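You operate a simulated robot arm through the tools that you are given. There is no shell and no other tool. Be economical: measure what you need, move in short steps, check, and stop when the job is done.

You are at the controls of a simulated two-armed robot. One attempt, no reset.

Task
Test the green earth plug on the strap tester, then plug it into the green earth point.
Fine: it must show GOOD; the tester ends switched off.
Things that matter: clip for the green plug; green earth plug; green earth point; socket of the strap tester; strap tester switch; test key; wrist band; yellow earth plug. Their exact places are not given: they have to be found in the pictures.

The check looks at the end state, three seconds after you hand in, the way a careful person would. Anything else that was tipped, shoved, dropped, spilled or broken makes it a failure.

Robot
Two 7-joint arms with fingered hands on one trunk, on a base that drives. Base frame: it is fixed to the floor where the robot stands at the start and does not move with it; the origin is under the middle of the robot, x ahead of it, y to its left, z up. Readings come in mm, degrees, newtons and seconds.
The left shoulder is at the start at [60, 126, 1255], the right one opposite. With the tool pointing down near the work surface each hand reaches from about 360 to 720 mm from the robot's upright axis, wherever it stands, measured 20 degrees to its own side. Places, roughly: clip for the green plug [800, -100, 900]; green earth point [700, -100, 900]; socket of the strap tester [600, -100, 1000]; strap tester switch [500, -200, 1000]; test key [500, -100, 1000]. Payload 2.5 kg a hand.
The tool frame of a hand sits at the grasp point between the pads (the TCP): z along the fingers, y along the line on which they close. The tips reach 30 mm beyond it. The gripper opens to 104 mm. The gripper's body begins 35 mm behind the TCP. The gripper is a hand of 5 fingers: y runs from the thumb to the fingers, the wrist lies at [-15, -104, -178] in the tool frame, and closing takes about 1.5 s.
Orientation is that of the tool frame in the base frame, as a unit quaternion [x, y, z, w]. With the fingers straight down and the wrist toward the robot, the tool's x, y and z point along [0, 1, 0], [1, 0, 0] and [0, 0, -1] of the base frame.

Tools
- The arms move only by the tool send_rows. It takes "left_increments", "right_increments" or both (then of equal length, played together; a hand with none holds still); each is a list that holds one entry, the list of rows, each a list of 6 numbers: the shift along the tool's x, y, z in cm, then the turn, a rotation vector about the tool's x, y, z in degrees. In form: [[[tx, ty, tz, ax, ay, az], ...]]. A call has 1 to 20 rows; each row is the pose to reach, as a shift and turn from the pose commanded when the call began, along the tool's axes at that moment. "left_gripper" and "right_gripper" are, for a hand that has rows, the closure in counts, from 0 (fully open) to 255 (shut), set as the call begins (left out, the last holds). Rows are played at 5 a second. More than 50 mm and 8.6 degrees between two rows, or a gripper value outside its range, and nothing of the call is played. A pose out of reach is approached as far as the arm can. The call stops where the force on the tool passes 40 N (or 10 N more than at its start, if that is more) or the arm is blocked; 0.2 s more then pass. The fingers move at their own pace (about 153 mm/s each) and stop on an object; they squeeze with about 30 N. The grip force told is the motor's: it shows also when the fingers shut on nothing. Time passes only in rows, and 0.2 s behind the last, so rows that repeat a pose let the fingers close. It gives the time, the measured TCP pose, the force on the tool (base axes), the opening and the grip force at its end, in the units of the frame above (readings bear some noise), with the torque about the TCP (base axes, N m) and any sound that the robot's microphone picked up.
- Cameras (640 x 400 px; columns grow to the right, rows downward): "scene" is now at [128, -21.3, 1468.3]; the picture's right is [-0.23, -0.97, 0.00], its down [-0.52, 0.12, -0.85] and it looks along [0.83, -0.20, -0.53] (base axes); focal length 253 px, centre (320, 200). "left" rides on the left gripper at [-80, -78, -141] in its tool frame; the picture's right is [-0.78, -0.30, 0.56], its down [0.53, -0.78, 0.33] and it looks along [0.33, 0.56, 0.76] (tool axes); focal length 247 px, centre (320, 200). "right" rides on the right gripper at [80, -78, -141] in its tool frame; the picture's right is [-0.78, 0.30, -0.56], its down [-0.54, -0.78, 0.33] and it looks along [-0.33, 0.56, 0.76] (tool axes); focal length 247 px, centre (320, 200).
- capture(camera): a new picture of that camera. It takes no simulated time.
- slide_trunk(by): slides the trunk up (or, below 0, down) by that many mm; the arms and the scene camera ride with it, the base frame stays. It gives what a move gives, with no picture.
- drive_base(legs): drives the robot by 1 to 6 legs, each [ahead, left, turn to the left] in mm, mm and degrees, along the robot's own axes; the way and the turn of a leg run together, so that a leg with both is an arc; at most 1500 mm and 180 degrees a leg. The arms and the cameras ride along, it lands a little off, and it stops where it bumps. It gives what a move gives.
- preshape(shape, hand): the hand has 5 fingers and takes this shape, open, in about a second: jaw (thumb against the fingers, like two jaws); tri (thumb and two fingers); tip (a fingertip pinch); poke (one finger out to press); point (the index stretched); flat (the hand flat); cup (the hand cupped); fist (a fist). The gripper value then closes the fingers along that shape, each until it touches; the sizes above hold for jaw. It gives what a move gives, with no picture.
- aim_head(pan, tilt): turns the head with the scene camera to pan (to the left, within 86 degrees either way) and tilt (down, from -29 to 69), counted from straight ahead of the robot. It gives what a move gives.
- locate(camera, pixels): for up to 12 pixels [column, row] of the newest picture of that camera ("zoom" is the newest enlarged one), the place [x, y, z] in the base frame of the surface seen there, good to about 3 mm. It takes no simulated time.
- zoom(camera, box): a new picture of the part [left, top, right, bottom] of that camera's present view, enlarged. It takes no simulated time.
- finish_job(): hands the job in; it is judged then, once.

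Work in short steps. Measure before you move; look again where a grasp or a placing could have gone wrong, and mend it. You have 80 turns and 78 pictures in all, those below and enlarged ones among them. Open the grippers and draw the arms clear of the work before you hand the job in, unless the task says otherwise; then end with one line.

The tools are called by a JSON object that holds its "name" and its "arguments". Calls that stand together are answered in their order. send_rows: Moves the arms, as the interface text tells. Its arguments: {"type":"object","properties":{"left_increments":{"type":"array"},"left_gripper":{"type":"number"},"right_increments":{"type":"array"},"right_gripper":{"type":"number"}},"required":[]} The other tools are called the same way: slide_trunk (by) slides the trunk up or down; preshape (shape, hand) gives the hand a shape; drive_base (legs) drives the base; aim_head (pan, tilt) turns the head that bears the scene camera; capture (camera) takes a picture; locate (camera, pixels) gives the place of the surface under pixels of a picture; zoom (camera, box) takes an enlarged picture of a part of a camera's view; finish_job () hands the job in.

At the start:

```text
clock: 0.0
left_tcp_pos: [527.5, 58.3, 1299.9]
left_tcp_rot: [0.707, 0.707, 0.0, 0.0]
left_ft_force: [0.1, 0.0, -0.6]
left_wrist_torque: [-0.01, 0.0, 0.0]
left_gripper_width: 103.7
left_finger_force: 0.1
left_shape: jaw
right_tcp_pos: [478.3, -267.7, 1280.7]
right_tcp_rot: [0.708, 0.707, 0.0, 0.0]
right_ft_force: [0.5, 0.1, 0.6]
right_wrist_torque: [0.02, -0.02, 0.06]
right_gripper_width: 103.8
right_finger_force: 0.1
right_shape: jaw
trunk travel left (down, up): [-650.0, 290.0]
robot x, y, heading: [-0.8, -0.7, -0.0]
head pan, tilt: [-13.3, 32.0]
```

scene: 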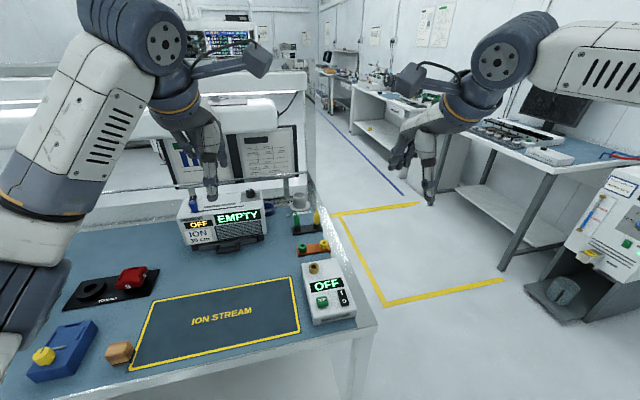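
right: 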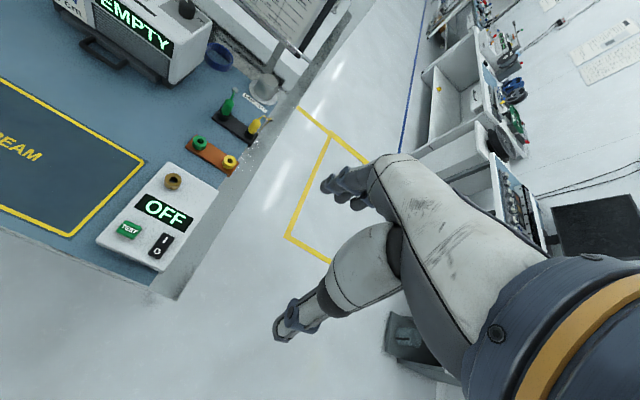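
left: 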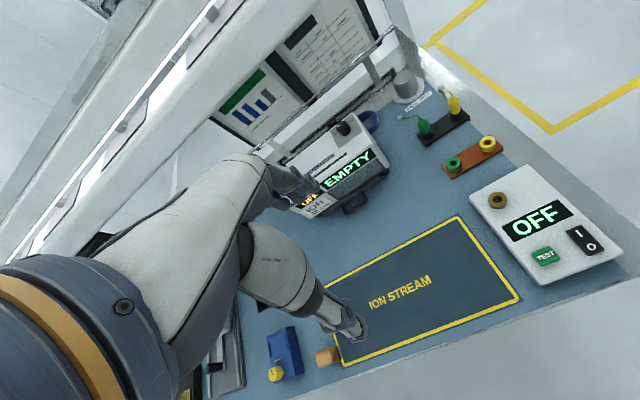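

The tester sits at scene px (325,290), earth points at (312,248), plugs at (300,225). I zoom in on them for measurement.

{"name": "zoom", "arguments": {"camera": "scene", "box": [270, 180, 370, 330]}}

{"name": "zoom", "arguments": {"camera": "right", "box": [90, 70, 290, 270]}}

{"name": "zoom", "arguments": {"camera": "left", "box": [380, 70, 640, 280]}}

```text
2.67 times, centred on (320, 255) of scene
```

zoom: 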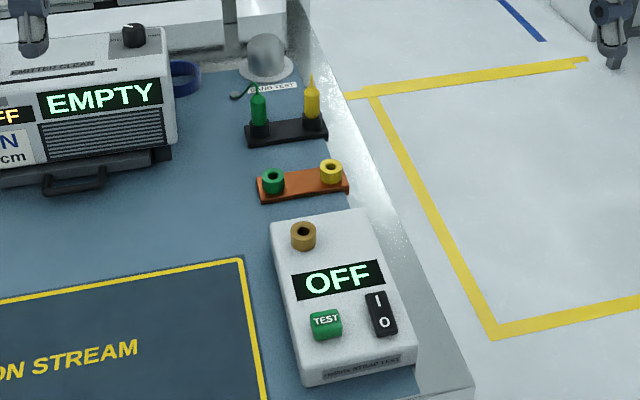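

```text
2.00 times, centred on (190, 170) of right
```

zoom: 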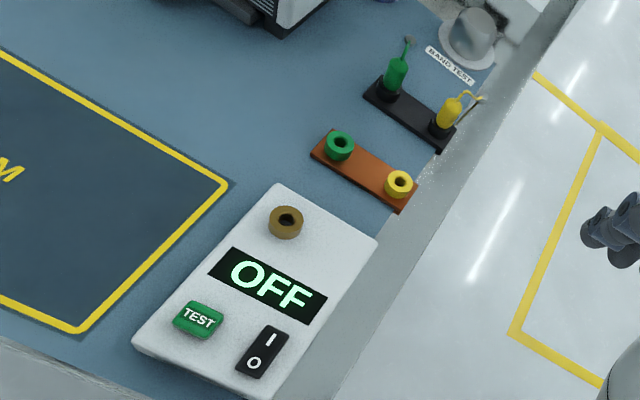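

```text
1.90 times, centred on (510, 175) of left
```

zoom: 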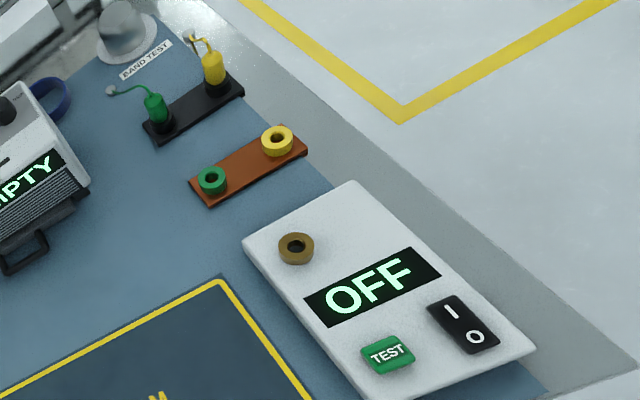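

I locate the key points in the newest enlarged picture (left) and in the raw scene picture.

{"name": "locate", "arguments": {"camera": "zoom", "pixels": [[296, 239], [284, 255], [388, 353], [450, 314], [474, 337], [211, 172], [211, 190], [277, 133], [153, 97], [158, 122], [112, 92], [250, 245]]}}

{"name": "zoom", "arguments": {"camera": "scene", "box": [275, 180, 345, 255]}}

```text
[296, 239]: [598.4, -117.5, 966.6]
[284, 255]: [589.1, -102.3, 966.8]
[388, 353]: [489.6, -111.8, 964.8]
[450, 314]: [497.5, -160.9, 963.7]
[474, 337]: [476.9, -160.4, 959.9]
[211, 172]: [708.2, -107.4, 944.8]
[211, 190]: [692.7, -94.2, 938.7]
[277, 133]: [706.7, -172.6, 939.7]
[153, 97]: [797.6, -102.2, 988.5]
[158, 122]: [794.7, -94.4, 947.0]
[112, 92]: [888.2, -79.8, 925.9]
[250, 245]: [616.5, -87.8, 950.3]
```

```text
5.33 times, centred on (310, 218) of scene
```

zoom: 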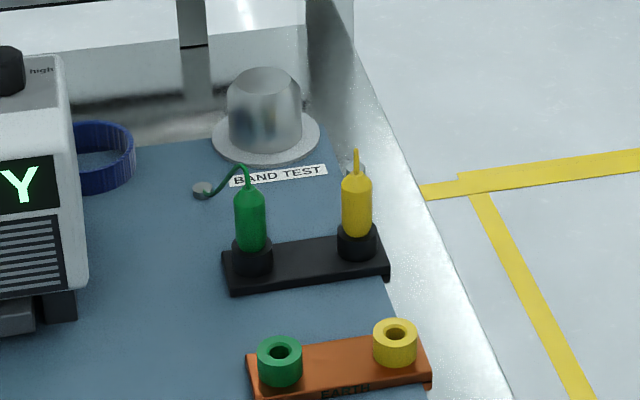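

Plug is at about (797,-98), clip at the same spot, green point (700,-100), socket (594,-110), test key (490,-112), switch (487,-160). The plug is too far, so I drive 120 mm ahead and look down.

{"name": "drive_base", "arguments": {"legs": [[120, 0, 0]]}}

{"name": "aim_head", "arguments": {"pan": -12, "tilt": 45}}

{"name": "capture", "arguments": {"camera": "scene"}}

{"name": "capture", "arguments": {"camera": "right"}}

```text
clock: 1.2
left_tcp_pos: [647.7, 57.9, 1299.8]
left_tcp_rot: [0.707, 0.707, 0.0, -0.001]
left_ft_force: [0.9, 0.7, 0.1]
left_wrist_torque: [-0.01, 0.0, 0.01]
left_gripper_width: 103.7
left_finger_force: 0.0
left_shape: jaw
right_tcp_pos: [598.8, -267.6, 1281.7]
right_tcp_rot: [0.707, 0.707, 0.0, 0.001]
right_ft_force: [-0.5, -0.1, -0.2]
right_wrist_torque: [0.02, -0.02, 0.01]
right_gripper_width: 103.8
right_finger_force: 0.0
right_shape: jaw
trunk travel left (down, up): [-650.0, 290.0]
robot x, y, heading: [119.8, -0.4, -0.1]
head pan, tilt: [-13.3, 32.0]
```

```text
clock: 2.0
left_tcp_pos: [647.4, 56.9, 1300.9]
left_tcp_rot: [0.707, 0.707, 0.0, 0.0]
left_ft_force: [-0.1, -0.3, 0.0]
left_wrist_torque: [0.04, -0.02, 0.01]
left_gripper_width: 103.7
left_finger_force: 0.0
left_shape: jaw
right_tcp_pos: [598.9, -267.8, 1281.6]
right_tcp_rot: [0.708, 0.707, 0.001, 0.0]
right_ft_force: [0.5, 0.3, 0.0]
right_wrist_torque: [-0.03, -0.02, 0.02]
right_gripper_width: 103.9
right_finger_force: 0.0
right_shape: jaw
trunk travel left (down, up): [-650.0, 290.0]
robot x, y, heading: [118.7, -4.4, -0.1]
head pan, tilt: [-12.0, 45.0]
```

```text
70 pictures are left
```

scene: 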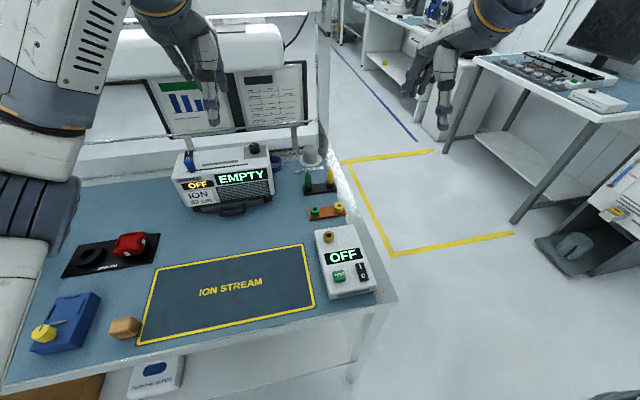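

```text
69 pictures are left
```

right: 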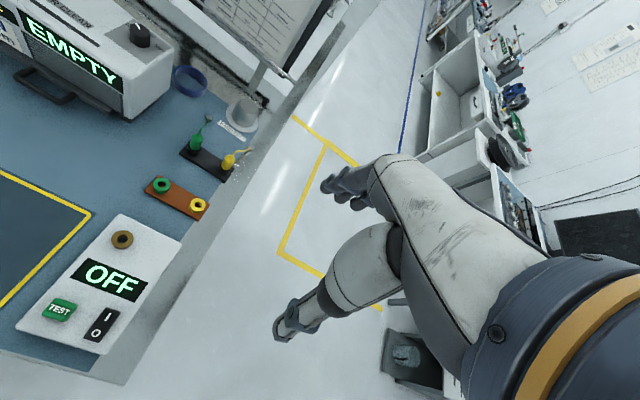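

I set the right hand to poke and bring it above the switch (498,-161), TCP height about 1090.

{"name": "preshape", "arguments": {"shape": "poke", "hand": "right"}}

{"name": "send_rows", "arguments": {"right_increments": [[[2, -2, 3.2, 0, 0, 0], [4, -4, 6.4, 0, 0, 0], [6, -6, 9.6, 0, 0, 0], [8, -8, 12.8, 0, 0, 0], [9.5, -9, 16, 0, 0, 0], [10.7, -10.1, 19.2, 0, 0, 0], [10.7, -10.1, 19.2, 0, 0, 0], [10.7, -10.1, 19.2, 0, 0, 0]]]}}

{"name": "capture", "arguments": {"camera": "right"}}

{"name": "capture", "arguments": {"camera": "scene"}}

```text
clock: 2.9
left_tcp_pos: [649.1, 57.5, 1300.4]
left_tcp_rot: [0.707, 0.707, 0.0, -0.001]
left_ft_force: [0.7, -0.3, -0.3]
left_wrist_torque: [-0.02, 0.0, 0.0]
left_gripper_width: 103.8
left_finger_force: 0.1
left_shape: jaw
right_tcp_pos: [597.9, -267.6, 1281.7]
right_tcp_rot: [0.707, 0.707, 0.0, 0.001]
right_ft_force: [-0.4, -0.5, -0.3]
right_wrist_torque: [-0.02, 0.0, -0.05]
right_gripper_width: 0.1
right_finger_force: 0.0
right_shape: poke
trunk travel left (down, up): [-650.0, 290.0]
robot x, y, heading: [119.4, -0.3, -0.3]
head pan, tilt: [-12.0, 45.0]
```

```text
clock: 4.7
left_tcp_pos: [647.6, 57.7, 1300.5]
left_tcp_rot: [0.706, 0.708, -0.001, -0.001]
left_ft_force: [-0.7, -0.5, 0.1]
left_wrist_torque: [-0.01, -0.02, 0.0]
left_gripper_width: 103.7
left_finger_force: 0.1
left_shape: jaw
right_tcp_pos: [497.1, -160.7, 1089.3]
right_tcp_rot: [0.707, 0.707, -0.001, 0.0]
right_ft_force: [0.9, -0.2, 0.6]
right_wrist_torque: [0.0, -0.01, 0.02]
right_gripper_width: 0.0
right_finger_force: 0.0
right_shape: poke
trunk travel left (down, up): [-650.0, 290.0]
robot x, y, heading: [120.5, -2.3, -0.1]
head pan, tilt: [-12.0, 45.0]
```

```text
68 pictures are left
```

right: 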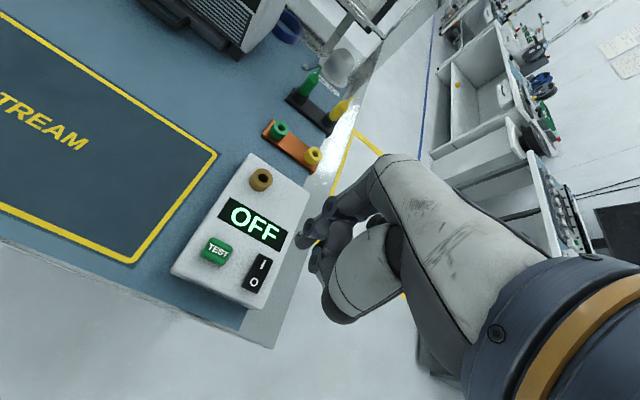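

```text
67 pictures are left
```

scene: 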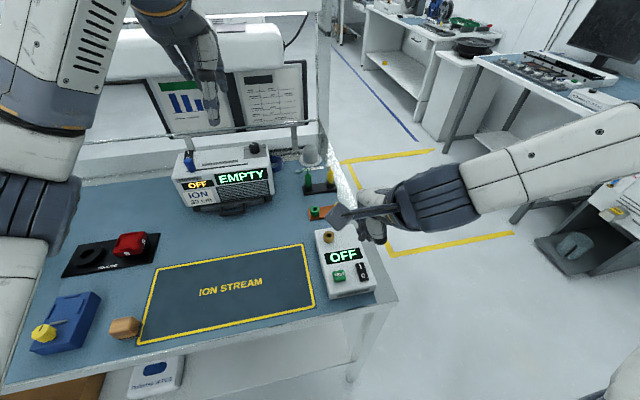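

The index tip appears at about (305,240) in the right picture, where the tool axis predicts (308,248). I zoom to check it.

{"name": "zoom", "arguments": {"camera": "right", "box": [160, 140, 360, 320]}}

{"name": "locate", "arguments": {"camera": "zoom", "pixels": [[328, 400], [285, 455], [175, 345], [440, 330], [465, 220]]}}

{"name": "zoom", "arguments": {"camera": "scene", "box": [290, 150, 430, 300]}}

```text
2.22 times, centred on (260, 230) of right
```

zoom: 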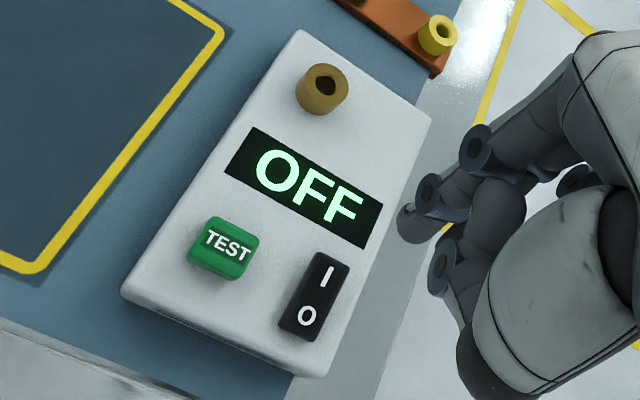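

```text
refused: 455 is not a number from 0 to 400
```

```text
2.67 times, centred on (360, 225) of scene
```

zoom: 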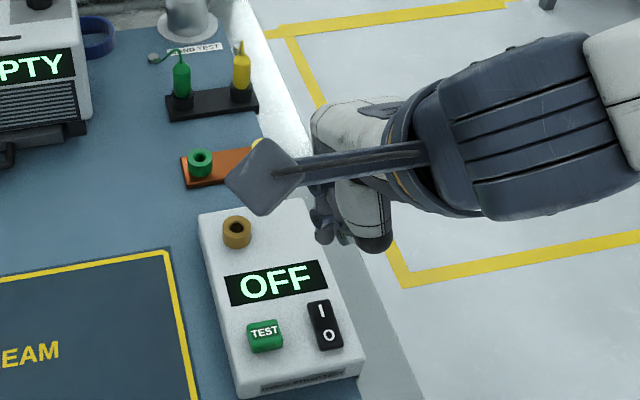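

{"name": "capture", "arguments": {"camera": "right"}}

{"name": "locate", "arguments": {"camera": "right", "pixels": [[298, 241], [300, 244], [304, 238], [263, 266], [255, 283], [217, 250], [261, 175], [256, 182], [260, 188]]}}

```text
64 pictures are left
```

right: 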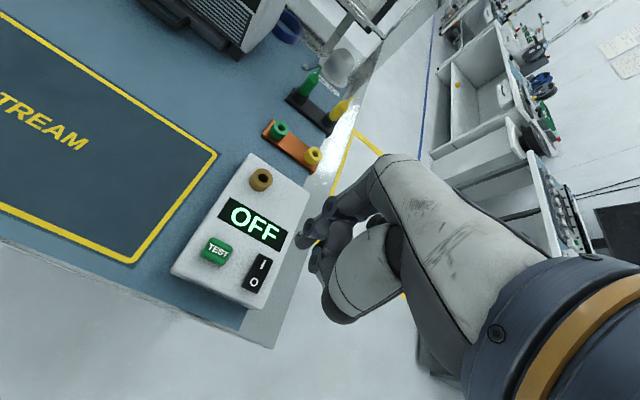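

```text
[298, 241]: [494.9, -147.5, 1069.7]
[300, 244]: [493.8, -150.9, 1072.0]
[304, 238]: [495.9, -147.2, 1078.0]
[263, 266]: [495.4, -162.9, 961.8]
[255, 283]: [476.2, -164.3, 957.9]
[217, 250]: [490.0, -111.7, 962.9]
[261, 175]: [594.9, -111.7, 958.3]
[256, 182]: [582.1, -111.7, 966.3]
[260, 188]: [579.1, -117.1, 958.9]
```

Index tip is about (494,-153,1061); the switch's I end is at (497,-162,963). I shift and come down to just above, then press gently.

{"name": "send_rows", "arguments": {"right_increments": [[[-0.9, 0.5, 0, 0, 0, 0], [-0.9, 0.5, 3, 0, 0, 0], [-0.9, 0.5, 6, 0, 0, 0], [-0.9, 0.5, 8.3, 0, 0, 0], [-0.9, 0.5, 8.3, 0, 0, 0]]]}}

{"name": "zoom", "arguments": {"camera": "right", "box": [220, 160, 400, 280]}}

{"name": "zoom", "arguments": {"camera": "scene", "box": [300, 200, 400, 300]}}

```text
clock: 5.9
left_tcp_pos: [647.9, 58.3, 1300.0]
left_tcp_rot: [0.707, 0.708, 0.0, 0.0]
left_ft_force: [0.6, 0.2, -0.6]
left_wrist_torque: [-0.05, 0.01, -0.02]
left_gripper_width: 103.8
left_finger_force: 0.0
left_shape: jaw
right_tcp_pos: [501.8, -171.1, 1006.3]
right_tcp_rot: [0.708, 0.706, 0.0, 0.0]
right_ft_force: [0.3, -0.2, -0.2]
right_wrist_torque: [0.04, 0.02, 0.03]
right_gripper_width: 0.0
right_finger_force: 0.0
right_shape: poke
trunk travel left (down, up): [-650.0, 290.0]
robot x, y, heading: [118.1, -0.4, 0.0]
head pan, tilt: [-12.0, 45.0]
```

```text
3.33 times, centred on (310, 220) of right
```

zoom: 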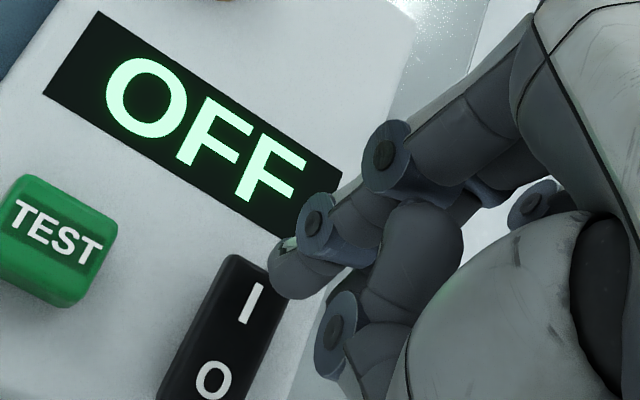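

```text
4.00 times, centred on (350, 250) of scene
```

zoom: 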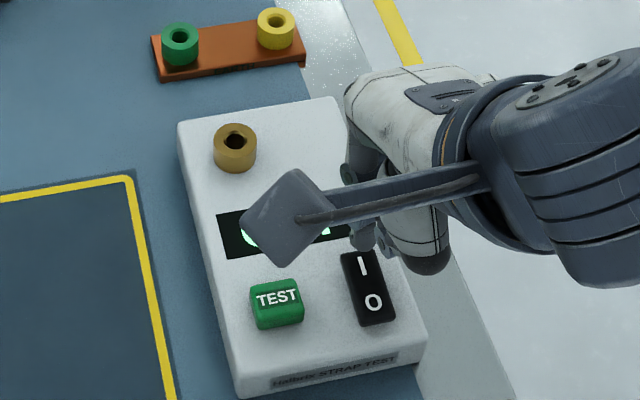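

The tip lies just above the I end. I press down in small steps.

{"name": "send_rows", "arguments": {"right_increments": [[[0, -0.1, 0.8, 0, 0, 0], [0, -0.1, 1.2, 0, 0, 0], [0, -0.1, 1.5, 0, 0, 0], [0, -0.1, 1.8, 0, 0, 0], [0, -0.1, 2.1, 0, 0, 0]]]}}

{"name": "zoom", "arguments": {"camera": "right", "box": [220, 160, 400, 280]}}

```text
clock: 7.1
left_tcp_pos: [646.8, 58.3, 1299.6]
left_tcp_rot: [0.707, 0.707, 0.0, 0.0]
left_ft_force: [0.4, 0.3, 0.0]
left_wrist_torque: [0.0, 0.01, 0.0]
left_gripper_width: 103.7
left_finger_force: 0.1
left_shape: jaw
right_tcp_pos: [504.1, -168.1, 989.0]
right_tcp_rot: [0.707, 0.707, 0.003, 0.002]
right_ft_force: [2.4, -0.1, 12.6]
right_wrist_torque: [0.08, -0.12, 0.02]
right_gripper_width: 0.1
right_finger_force: 0.0
right_shape: poke
trunk travel left (down, up): [-650.0, 290.0]
robot x, y, heading: [119.8, -4.3, 0.2]
head pan, tilt: [-12.0, 45.0]
```

```text
3.33 times, centred on (310, 220) of right
```

zoom: 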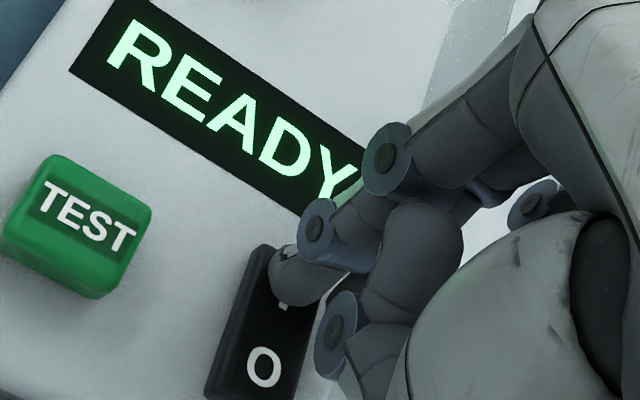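

READY is shown. I lift off, go to a tri shape, and move near the plug at safe height to look.

{"name": "send_rows", "arguments": {"right_increments": [[[0, 0, -4, 0, 0, 0], [0, 0, -8, 0, 0, 0], [0, 0, -12, 0, 0, 0], [0, 0, -16, 0, 0, 0], [1, 4, -18, 0, 0, 0], [1, 8, -18, 0, 0, 0], [1, 12, -18, 0, 0, 0], [1, 16, -18, 0, 0, 0], [1, 20, -18, 0, 0, 0], [1, 20, -18, 0, 0, 0]]]}}

{"name": "preshape", "arguments": {"shape": "tri", "hand": "right"}}

{"name": "capture", "arguments": {"camera": "right"}}

{"name": "capture", "arguments": {"camera": "scene"}}

```text
clock: 9.3
left_tcp_pos: [646.8, 58.9, 1299.5]
left_tcp_rot: [0.707, 0.707, 0.0, 0.001]
left_ft_force: [-0.2, 0.7, 0.6]
left_wrist_torque: [0.0, -0.02, -0.01]
left_gripper_width: 103.5
left_finger_force: 0.1
left_shape: jaw
right_tcp_pos: [699.2, -160.0, 1164.4]
right_tcp_rot: [0.708, 0.706, -0.001, 0.0]
right_ft_force: [-0.1, -0.1, 0.8]
right_wrist_torque: [0.0, 0.0, -0.01]
right_gripper_width: 0.0
right_finger_force: 0.0
right_shape: poke
trunk travel left (down, up): [-650.0, 290.0]
robot x, y, heading: [118.9, 0.5, -0.2]
head pan, tilt: [-12.0, 45.0]
```

```text
clock: 10.2
left_tcp_pos: [648.1, 57.8, 1300.3]
left_tcp_rot: [0.707, 0.707, 0.0, 0.0]
left_ft_force: [-0.3, 0.1, -0.2]
left_wrist_torque: [-0.01, 0.02, 0.0]
left_gripper_width: 103.9
left_finger_force: 0.2
left_shape: jaw
right_tcp_pos: [699.4, -161.1, 1164.8]
right_tcp_rot: [0.707, 0.707, 0.001, 0.0]
right_ft_force: [0.1, -0.3, -1.2]
right_wrist_torque: [0.02, 0.01, 0.0]
right_gripper_width: 103.9
right_finger_force: 0.0
right_shape: tri
trunk travel left (down, up): [-650.0, 290.0]
robot x, y, heading: [122.5, 0.0, -0.1]
head pan, tilt: [-12.0, 45.0]
```

```text
60 pictures are left
```

right: 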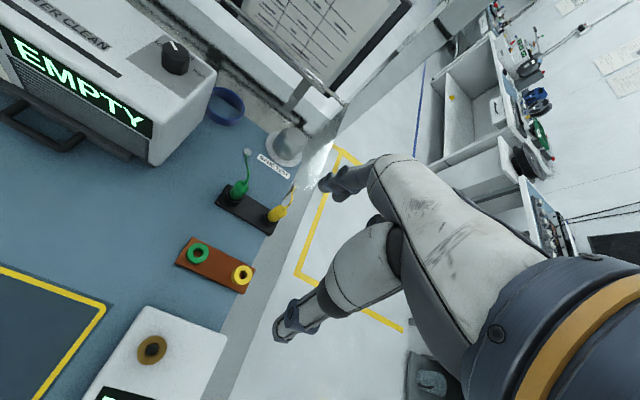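

```text
59 pictures are left
```

scene: 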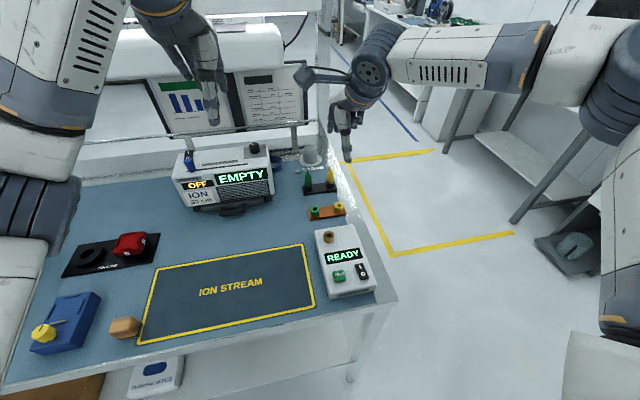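

READY stays on. I zoom on plug and fingers.

{"name": "zoom", "arguments": {"camera": "right", "box": [200, 130, 360, 240]}}

{"name": "locate", "arguments": {"camera": "zoom", "pixels": [[195, 85], [175, 150], [155, 225], [160, 265], [280, 340], [300, 315], [340, 350], [350, 210], [500, 200], [520, 230]]}}

{"name": "zoom", "arguments": {"camera": "scene", "box": [270, 50, 410, 220]}}

{"name": "locate", "arguments": {"camera": "scene", "pixels": [[271, 165], [273, 190], [255, 149], [298, 128]]}}

```text
3.64 times, centred on (280, 185) of right
```

zoom: 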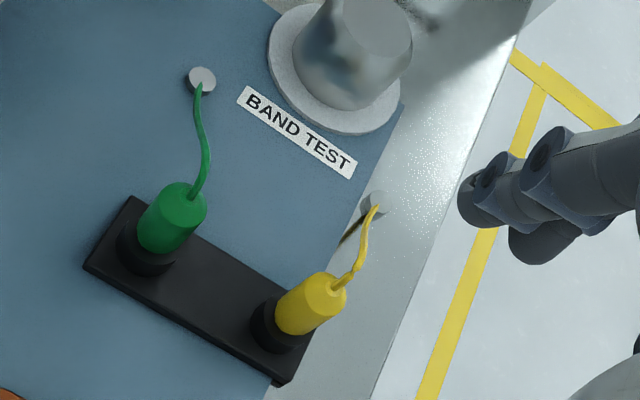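

```text
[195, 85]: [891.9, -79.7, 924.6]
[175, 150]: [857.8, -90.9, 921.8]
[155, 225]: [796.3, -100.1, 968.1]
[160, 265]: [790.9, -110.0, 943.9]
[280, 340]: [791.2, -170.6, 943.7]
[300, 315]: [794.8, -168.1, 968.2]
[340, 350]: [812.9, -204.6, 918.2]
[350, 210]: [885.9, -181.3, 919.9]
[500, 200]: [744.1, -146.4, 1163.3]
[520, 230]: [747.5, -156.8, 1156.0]
```

```text
2.35 times, centred on (340, 135) of scene
```

zoom: 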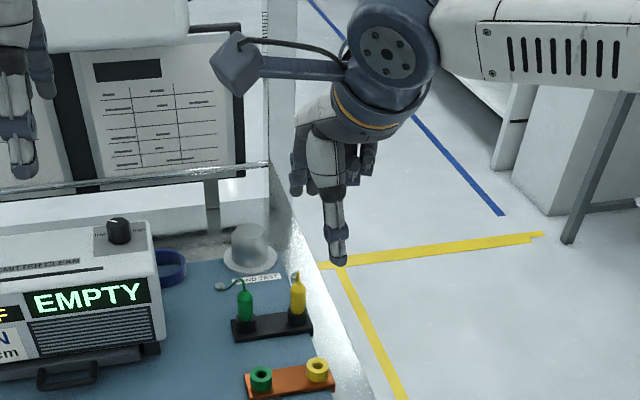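

```text
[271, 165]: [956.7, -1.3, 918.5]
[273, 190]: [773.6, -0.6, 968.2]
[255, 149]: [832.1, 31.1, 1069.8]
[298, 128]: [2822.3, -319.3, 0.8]
```

The cord runs from the plug top toward +x, so I'll close across it with the hand yawed ~60°. First I measure the plug axis more closely from both cameras.

{"name": "zoom", "arguments": {"camera": "right", "box": [210, 165, 270, 225]}}

{"name": "zoom", "arguments": {"camera": "scene", "box": [290, 160, 350, 225]}}

```text
6.67 times, centred on (240, 195) of right
```

zoom: 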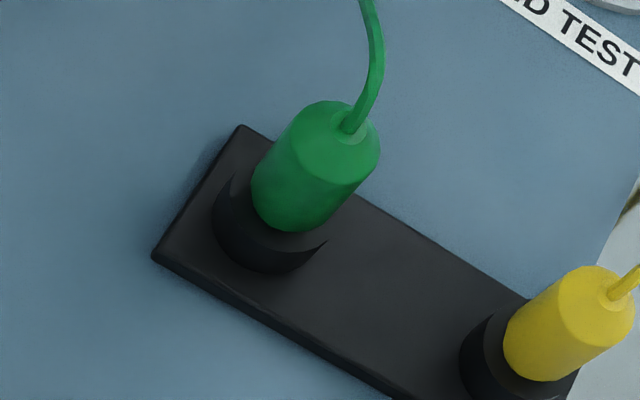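

```text
6.15 times, centred on (320, 192) of scene
```

zoom: 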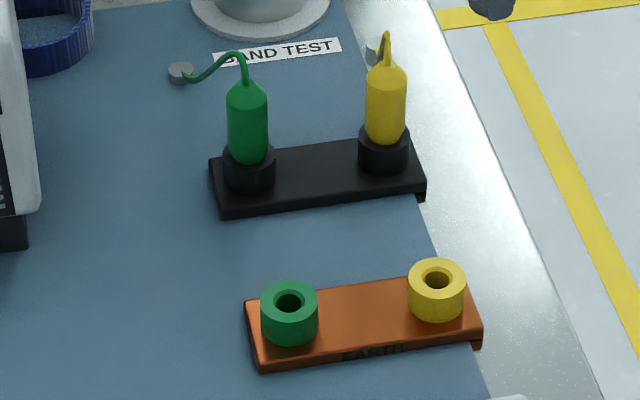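

{"name": "locate", "arguments": {"camera": "zoom", "pixels": [[247, 90], [248, 125], [249, 155], [231, 125], [266, 125], [249, 182], [247, 80], [289, 290], [263, 305], [317, 305], [289, 325], [386, 110]]}}

{"name": "capture", "arguments": {"camera": "right"}}

{"name": "locate", "arguments": {"camera": "right", "pixels": [[239, 191], [240, 185], [243, 183], [236, 197], [231, 190], [245, 190]]}}

```text
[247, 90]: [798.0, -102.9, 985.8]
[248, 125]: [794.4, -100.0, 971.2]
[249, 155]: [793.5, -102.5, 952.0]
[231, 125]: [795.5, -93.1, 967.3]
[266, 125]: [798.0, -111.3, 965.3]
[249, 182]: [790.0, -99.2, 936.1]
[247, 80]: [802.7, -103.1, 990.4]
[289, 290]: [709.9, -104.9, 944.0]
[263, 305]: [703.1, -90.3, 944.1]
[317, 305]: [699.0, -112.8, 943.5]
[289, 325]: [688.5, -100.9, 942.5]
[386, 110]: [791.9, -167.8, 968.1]
```

```text
54 pictures are left
```

right: 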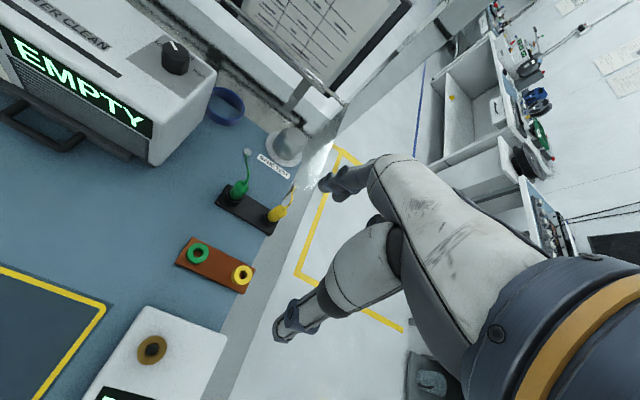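

```text
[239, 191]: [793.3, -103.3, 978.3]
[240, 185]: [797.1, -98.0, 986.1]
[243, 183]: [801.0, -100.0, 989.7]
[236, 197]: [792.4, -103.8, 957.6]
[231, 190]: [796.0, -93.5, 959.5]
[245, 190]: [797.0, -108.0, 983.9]
```

Plug axis about (802,-102), body z 948–990; green point axis (700,-102), top 944. I turn the hand by 60° while moving above the plug, keeping high.

{"name": "send_rows", "arguments": {"right_increments": [[[0.7, 1.3, 0, 0, 0, -7.5], [1.5, 2.6, 0, 0, 0, -15], [2.2, 3.9, 0, 0, 0, -22.5], [3, 5.1, 0, 0, 0, -30], [3.7, 6.4, 0, 0, 0, -37.5], [4.4, 7.7, 0, 0, 0, -45], [5.2, 9, 0, 0, 0, -52.5], [5.9, 10.3, 0, 0, 0, -60], [5.9, 10.3, 4, 0, 0, -60], [5.9, 10.3, 7, 0, 0, -60], [5.9, 10.3, 7, 0, 0, -60]]]}}

{"name": "capture", "arguments": {"camera": "right"}}

{"name": "capture", "arguments": {"camera": "scene"}}

```text
clock: 12.6
left_tcp_pos: [647.1, 57.3, 1299.8]
left_tcp_rot: [0.707, 0.707, 0.0, 0.0]
left_ft_force: [0.8, -0.2, 0.8]
left_wrist_torque: [0.03, -0.04, 0.0]
left_gripper_width: 103.8
left_finger_force: 0.1
left_shape: jaw
right_tcp_pos: [684.8, -144.9, 1126.5]
right_tcp_rot: [0.259, 0.966, 0.0, 0.001]
right_ft_force: [0.1, -0.2, 0.5]
right_wrist_torque: [-0.02, 0.01, -0.01]
right_gripper_width: 103.9
right_finger_force: 0.0
right_shape: tri
right hand out of reach, approached as far as the arm can: row 2, 3, 4, 5, 6, 7, 8, 9, 10, 11
trunk travel left (down, up): [-650.0, 290.0]
robot x, y, heading: [119.5, 0.5, -0.1]
head pan, tilt: [-12.0, 45.0]
```

```text
53 pictures are left
```

right: 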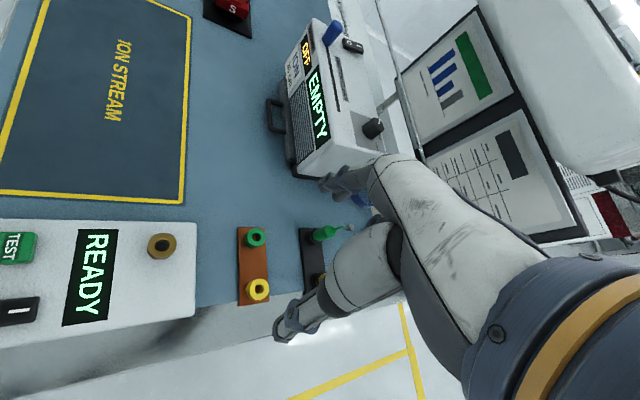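

```text
52 pictures are left
```

scene: 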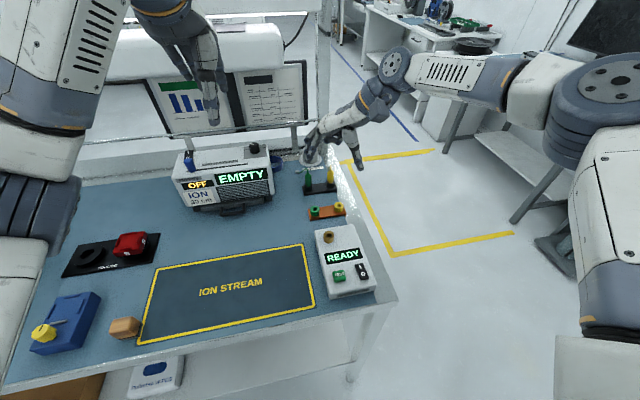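

The arm runs out of reach there. I check the table's front and right edges and the floor to the right to choose a better standing place.

{"name": "locate", "arguments": {"camera": "scene", "pixels": [[330, 311], [395, 299], [340, 165], [500, 240], [390, 250], [350, 160], [520, 215], [550, 270], [605, 240], [440, 175]]}}

{"name": "aim_head", "arguments": {"pan": -65, "tilt": 40}}

{"name": "capture", "arguments": {"camera": "scene"}}

```text
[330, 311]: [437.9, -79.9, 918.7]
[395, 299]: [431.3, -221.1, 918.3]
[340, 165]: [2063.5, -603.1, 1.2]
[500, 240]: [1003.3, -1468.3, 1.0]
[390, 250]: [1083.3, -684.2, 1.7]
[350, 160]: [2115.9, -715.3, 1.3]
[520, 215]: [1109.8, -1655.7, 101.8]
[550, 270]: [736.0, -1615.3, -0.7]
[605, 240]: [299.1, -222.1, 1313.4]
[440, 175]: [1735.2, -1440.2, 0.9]
```

```text
clock: 13.8
left_tcp_pos: [646.7, 58.9, 1299.7]
left_tcp_rot: [0.707, 0.707, 0.0, 0.0]
left_ft_force: [-0.4, -0.2, 0.2]
left_wrist_torque: [0.0, -0.02, -0.03]
left_gripper_width: 103.8
left_finger_force: 0.0
left_shape: jaw
right_tcp_pos: [685.7, -145.6, 1125.7]
right_tcp_rot: [0.26, 0.966, 0.001, 0.001]
right_ft_force: [-0.4, 0.2, 0.7]
right_wrist_torque: [0.01, 0.02, 0.01]
right_gripper_width: 104.2
right_finger_force: 0.1
right_shape: tri
trunk travel left (down, up): [-650.0, 290.0]
robot x, y, heading: [120.7, -1.2, 0.1]
head pan, tilt: [-65.0, 40.0]
```

```text
51 pictures are left
```

scene: 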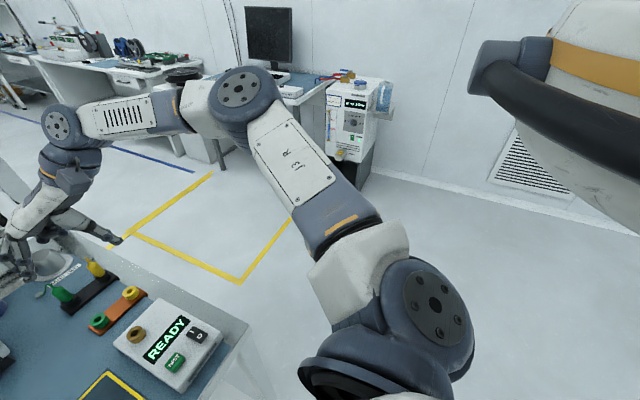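

The floor on the right side is free out to y≈-1450. I'll stand at about (620,-650) facing the table from its right side: strafe right, turn left 90°, strafe right again along the table.

{"name": "send_rows", "arguments": {"right_increments": [[[0, 0, -4, 0, 0, 0], [0, 0, -8, 0, 0, 0], [0, 0, -8, 0, 0, 0]]]}}

{"name": "drive_base", "arguments": {"legs": [[0, -650, 0], [0, 0, 90]]}}

{"name": "drive_base", "arguments": {"legs": [[0, -500, 0]]}}

{"name": "aim_head", "arguments": {"pan": 0, "tilt": 45}}

{"name": "capture", "arguments": {"camera": "scene"}}

```text
clock: 14.6
left_tcp_pos: [647.6, 57.5, 1300.1]
left_tcp_rot: [0.707, 0.707, 0.0, -0.001]
left_ft_force: [0.2, -0.5, -0.1]
left_wrist_torque: [-0.02, -0.02, 0.01]
left_gripper_width: 103.6
left_finger_force: 0.0
left_shape: jaw
right_tcp_pos: [683.2, -142.3, 1201.4]
right_tcp_rot: [0.259, 0.966, 0.0, 0.0]
right_ft_force: [-1.1, -0.3, 1.0]
right_wrist_torque: [0.01, 0.01, -0.01]
right_gripper_width: 104.0
right_finger_force: 0.1
right_shape: tri
trunk travel left (down, up): [-650.0, 290.0]
robot x, y, heading: [115.2, -2.0, -0.3]
head pan, tilt: [-65.0, 40.0]
```

```text
clock: 22.1
left_tcp_pos: [61.8, -122.1, 1299.9]
left_tcp_rot: [0.005, 1.0, -0.001, 0.001]
left_ft_force: [0.2, -0.1, 0.0]
left_wrist_torque: [-0.02, -0.01, 0.01]
left_gripper_width: 103.7
left_finger_force: 0.0
left_shape: jaw
right_tcp_pos: [261.4, -86.3, 1201.1]
right_tcp_rot: [-0.496, 0.869, 0.0, 0.0]
right_ft_force: [0.3, -0.8, 1.0]
right_wrist_torque: [-0.05, -0.01, 0.02]
right_gripper_width: 103.9
right_finger_force: 0.0
right_shape: tri
trunk travel left (down, up): [-650.0, 290.0]
robot x, y, heading: [112.1, -645.5, 89.4]
head pan, tilt: [-65.0, 40.0]
```

```text
clock: 25.0
left_tcp_pos: [567.4, -127.5, 1299.5]
left_tcp_rot: [0.008, 1.0, -0.002, -0.001]
left_ft_force: [0.8, 0.4, -0.3]
left_wrist_torque: [0.0, 0.05, -0.02]
left_gripper_width: 103.4
left_finger_force: 0.0
left_shape: jaw
right_tcp_pos: [766.7, -94.5, 1200.6]
right_tcp_rot: [-0.493, 0.87, -0.002, 0.0]
right_ft_force: [-0.3, 0.1, -0.4]
right_wrist_torque: [0.01, 0.04, 0.04]
right_gripper_width: 104.0
right_finger_force: 0.2
right_shape: tri
trunk travel left (down, up): [-650.0, 290.0]
robot x, y, heading: [614.5, -655.3, 89.4]
head pan, tilt: [-65.0, 40.0]
```

```text
clock: 26.4
left_tcp_pos: [567.0, -128.2, 1300.2]
left_tcp_rot: [0.008, 1.0, -0.001, -0.001]
left_ft_force: [0.6, -0.2, 0.0]
left_wrist_torque: [0.01, -0.01, 0.0]
left_gripper_width: 104.0
left_finger_force: 0.0
left_shape: jaw
right_tcp_pos: [767.5, -94.3, 1200.9]
right_tcp_rot: [-0.494, 0.87, 0.001, 0.0]
right_ft_force: [-0.3, -0.3, -0.3]
right_wrist_torque: [0.03, 0.0, 0.02]
right_gripper_width: 103.9
right_finger_force: 0.0
right_shape: tri
trunk travel left (down, up): [-650.0, 290.0]
robot x, y, heading: [615.3, -658.0, 89.1]
head pan, tilt: [0.0, 45.0]
```

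```text
50 pictures are left
```

scene: 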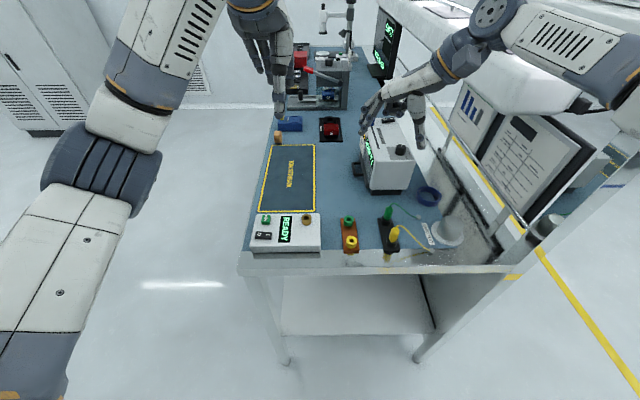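

Good view; everything's within reach now. I turn the right hand so tool y points about 60° (base) and hover above the plug.

{"name": "send_rows", "arguments": {"right_increments": [[[-0.1, -0.3, 0, 0, 0, 8], [-0.2, -0.6, 0, 0, 0, 16], [-0.3, -0.9, 0, 0, 0, 24], [-0.4, -1.2, 0, 0, 0, 32], [-0.5, -1.5, 0, 0, 0, 40], [-0.6, -1.8, 0, 0, 0, 48], [-0.7, -2.1, 0, 0, 0, 56], [-0.8, -2.5, 0, 0, 0, 64], [-0.9, -2.8, 0, 0, 0, 72], [-1, -3.1, 0, 0, 0, 80], [-1.1, -3.4, 0, 0, 0, 88], [-1.1, -3.4, 3, 0, 0, 88], [-1.1, -3.4, 6, 0, 0, 88], [-1.1, -3.4, 10, 0, 0, 88], [-1.1, -3.4, 10, 0, 0, 88]]]}}

{"name": "capture", "arguments": {"camera": "right"}}

{"name": "zoom", "arguments": {"camera": "scene", "box": [300, 60, 500, 270]}}

```text
clock: 29.6
left_tcp_pos: [567.3, -127.0, 1299.8]
left_tcp_rot: [0.008, 1.0, 0.0, 0.0]
left_ft_force: [-0.4, 0.5, 1.2]
left_wrist_torque: [-0.01, 0.0, -0.02]
left_gripper_width: 103.6
left_finger_force: 0.0
left_shape: jaw
right_tcp_pos: [801.4, -102.3, 1101.1]
right_tcp_rot: [0.251, 0.968, 0.001, 0.0]
right_ft_force: [0.0, -0.3, -0.8]
right_wrist_torque: [0.02, 0.01, 0.02]
right_gripper_width: 104.2
right_finger_force: 0.1
right_shape: tri
trunk travel left (down, up): [-650.0, 290.0]
robot x, y, heading: [618.8, -652.1, 89.2]
head pan, tilt: [0.0, 45.0]
```

```text
49 pictures are left
```

right: 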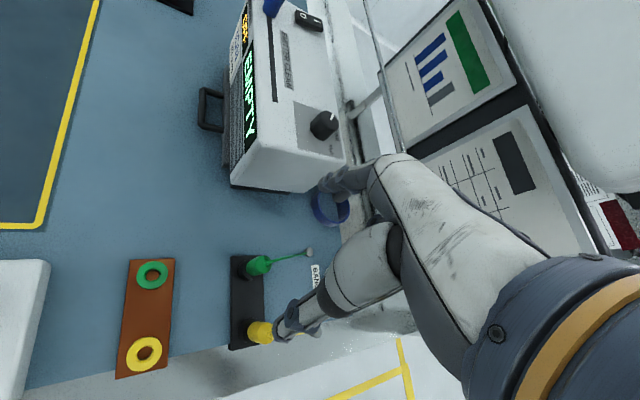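

```text
1.90 times, centred on (400, 165) of scene
```

zoom: 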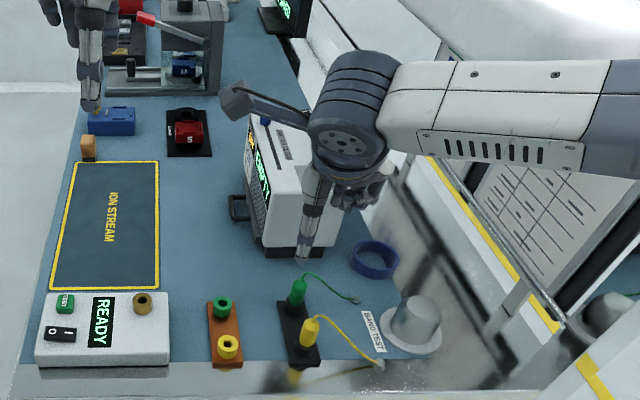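

I locate thumb and finger tips in the right picture, and zoom for the exact plug position.

{"name": "locate", "arguments": {"camera": "right", "pixels": [[278, 332], [290, 325], [328, 190], [335, 182], [262, 263], [265, 268], [250, 268]]}}

{"name": "zoom", "arguments": {"camera": "right", "box": [220, 160, 380, 350]}}

```text
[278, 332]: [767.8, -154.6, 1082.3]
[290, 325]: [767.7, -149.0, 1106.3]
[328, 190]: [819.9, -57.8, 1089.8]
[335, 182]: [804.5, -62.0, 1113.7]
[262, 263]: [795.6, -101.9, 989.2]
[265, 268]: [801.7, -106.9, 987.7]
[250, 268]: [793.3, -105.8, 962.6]
```

```text
2.11 times, centred on (300, 255) of right
```

zoom: 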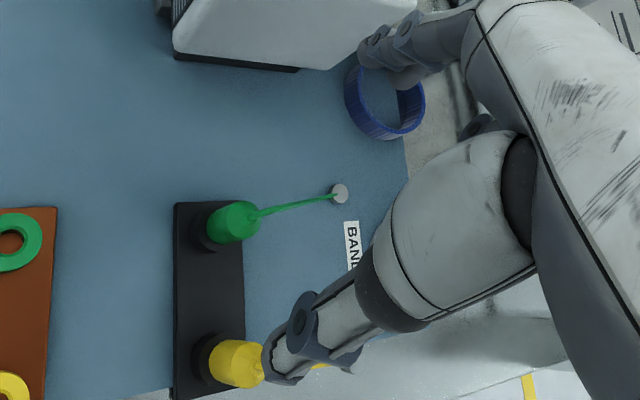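

Thumb clears the yellow plug; I pre-close partway and check opening before descending.

{"name": "send_rows", "arguments": {"right_increments": [[[0, 0, 1, 0, 0, 0], [0, 0, 2, 0, 0, 0], [0, 0, 3, 0, 0, 0], [0, 0, 4, 0, 0, 0], [0, 0, 4, 0, 0, 0]]], "right_gripper": 95}}

{"name": "zoom", "arguments": {"camera": "right", "box": [220, 160, 380, 350]}}

{"name": "zoom", "arguments": {"camera": "scene", "box": [340, 120, 460, 260]}}

```text
clock: 30.8
left_tcp_pos: [567.5, -126.0, 1299.4]
left_tcp_rot: [0.007, 1.0, -0.001, 0.0]
left_ft_force: [-0.4, 0.0, 0.0]
left_wrist_torque: [0.02, -0.01, -0.01]
left_gripper_width: 103.7
left_finger_force: 0.1
left_shape: jaw
right_tcp_pos: [808.7, -109.1, 1063.5]
right_tcp_rot: [0.25, 0.968, 0.0, -0.001]
right_ft_force: [0.1, 0.4, -0.2]
right_wrist_torque: [0.01, -0.01, -0.02]
right_gripper_width: 65.7
right_finger_force: 0.1
right_shape: tri
right hand out of reach, approached as far as the arm can: row 2, 3, 4, 5
trunk travel left (down, up): [-650.0, 290.0]
robot x, y, heading: [619.1, -656.7, 89.0]
head pan, tilt: [0.0, 45.0]
```

```text
2.11 times, centred on (300, 255) of right
```

zoom: 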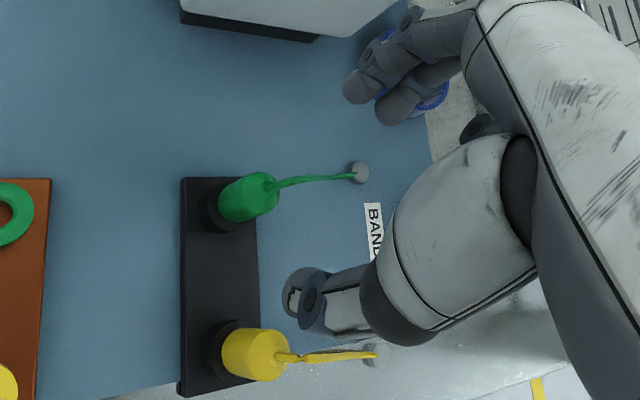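

```text
2.86 times, centred on (400, 190) of scene
```

zoom: 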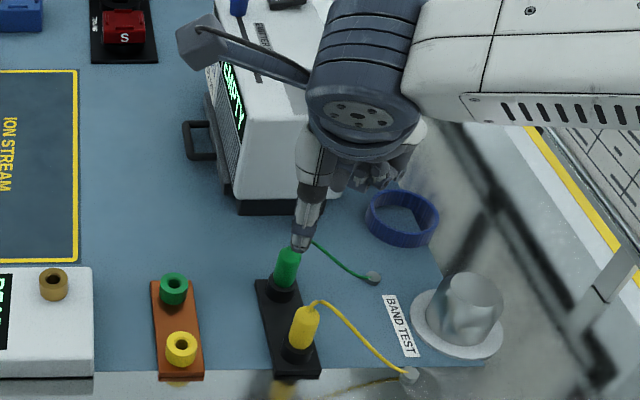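

Going lower at this yaw hits the arm's limit. I go back up and turn the hand the other way (tool y about 115°), which suits the right arm and still clears cord and yellow plug.

{"name": "send_rows", "arguments": {"right_increments": [[[0, 0, -2, 0, 0, 0], [0, 0, -4, 0, 0, 0], [0, 0, -4, 0, 0, -7.7], [0, 0, -4, 0, 0, -15.4], [0, 0, -4, 0, 0, -23], [0, 0, -4, 0, 0, -31], [0, 0, -4, 0, 0, -38.5], [0, 0, -4, 0, 0, -46], [0, 0, -4, 0, 0, -54], [0, 0, -4, 0, 0, -54]]]}}

{"name": "capture", "arguments": {"camera": "right"}}

```text
clock: 33.0
left_tcp_pos: [567.4, -126.9, 1299.4]
left_tcp_rot: [0.008, 1.0, -0.001, 0.0]
left_ft_force: [-0.1, -0.4, 0.8]
left_wrist_torque: [0.03, 0.05, -0.02]
left_gripper_width: 103.7
left_finger_force: 0.2
left_shape: jaw
right_tcp_pos: [809.4, -109.3, 1105.0]
right_tcp_rot: [-0.218, 0.976, 0.001, -0.001]
right_ft_force: [0.4, -0.9, 0.0]
right_wrist_torque: [-0.03, 0.0, -0.02]
right_gripper_width: 65.7
right_finger_force: 0.0
right_shape: tri
trunk travel left (down, up): [-650.0, 290.0]
robot x, y, heading: [618.4, -658.8, 88.9]
head pan, tilt: [0.0, 45.0]
```

```text
44 pictures are left
```

right: 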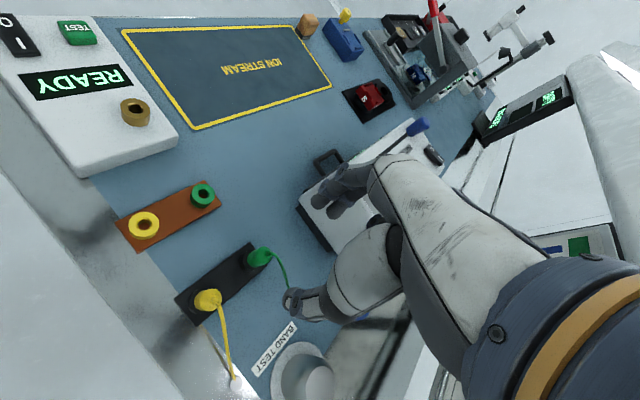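

Orientation is fine now. I correct to (802,-102) and descend to TCP 1020.

{"name": "send_rows", "arguments": {"right_increments": [[[0.36, 0.98, 0, 0, 0, 0], [0.36, 0.98, 3, 0, 0, 0], [0.36, 0.98, 6, 0, 0, 0], [0.36, 0.98, 8.5, 0, 0, 0], [0.36, 0.98, 8.5, 0, 0, 0]]]}}

{"name": "capture", "arguments": {"camera": "right"}}

{"name": "zoom", "arguments": {"camera": "scene", "box": [340, 140, 460, 260]}}

```text
clock: 34.2
left_tcp_pos: [567.9, -127.6, 1299.1]
left_tcp_rot: [0.007, 1.0, 0.0, 0.0]
left_ft_force: [-0.2, 0.0, 0.1]
left_wrist_torque: [0.01, 0.01, -0.03]
left_gripper_width: 104.1
left_finger_force: 0.2
left_shape: jaw
right_tcp_pos: [801.7, -102.3, 1019.9]
right_tcp_rot: [-0.217, 0.976, 0.001, 0.0]
right_ft_force: [-0.3, -0.4, -0.1]
right_wrist_torque: [0.03, 0.01, -0.01]
right_gripper_width: 65.7
right_finger_force: 0.0
right_shape: tri
trunk travel left (down, up): [-650.0, 290.0]
robot x, y, heading: [615.0, -656.8, 89.0]
head pan, tilt: [0.0, 45.0]
```

```text
43 pictures are left
```

right: 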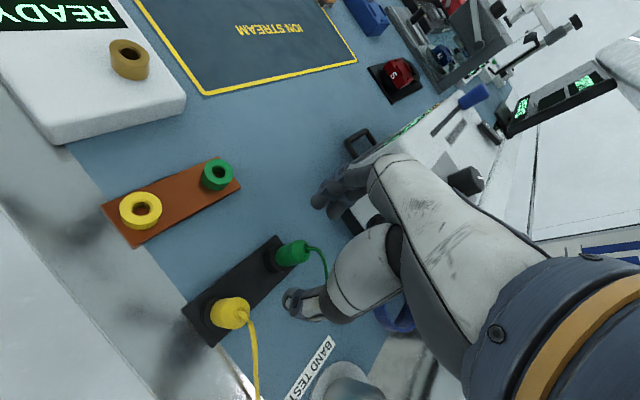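

```text
3.33 times, centred on (400, 200) of scene
```

zoom: 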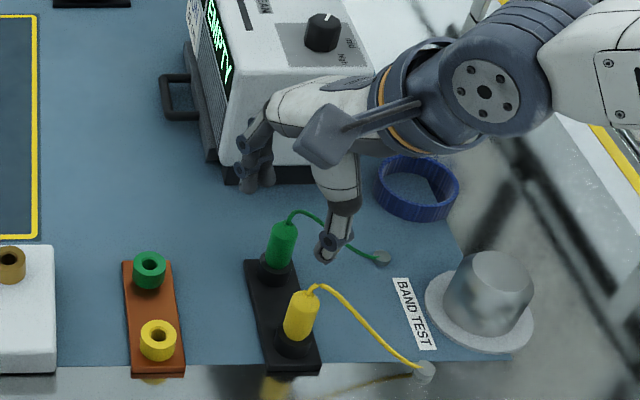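

{"name": "locate", "arguments": {"camera": "right", "pixels": [[318, 201], [333, 213], [290, 300], [298, 315], [288, 252], [300, 250], [305, 246]]}}

{"name": "zoom", "arguments": {"camera": "right", "box": [220, 170, 380, 330]}}

```text
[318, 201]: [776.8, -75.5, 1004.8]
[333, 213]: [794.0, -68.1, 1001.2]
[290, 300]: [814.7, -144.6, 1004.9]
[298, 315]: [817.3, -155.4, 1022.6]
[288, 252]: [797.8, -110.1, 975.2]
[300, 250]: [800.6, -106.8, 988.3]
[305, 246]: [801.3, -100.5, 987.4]
```

```text
2.50 times, centred on (300, 250) of right
```

zoom: 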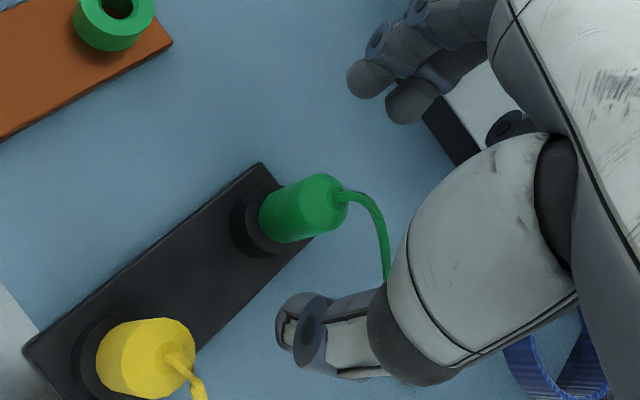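

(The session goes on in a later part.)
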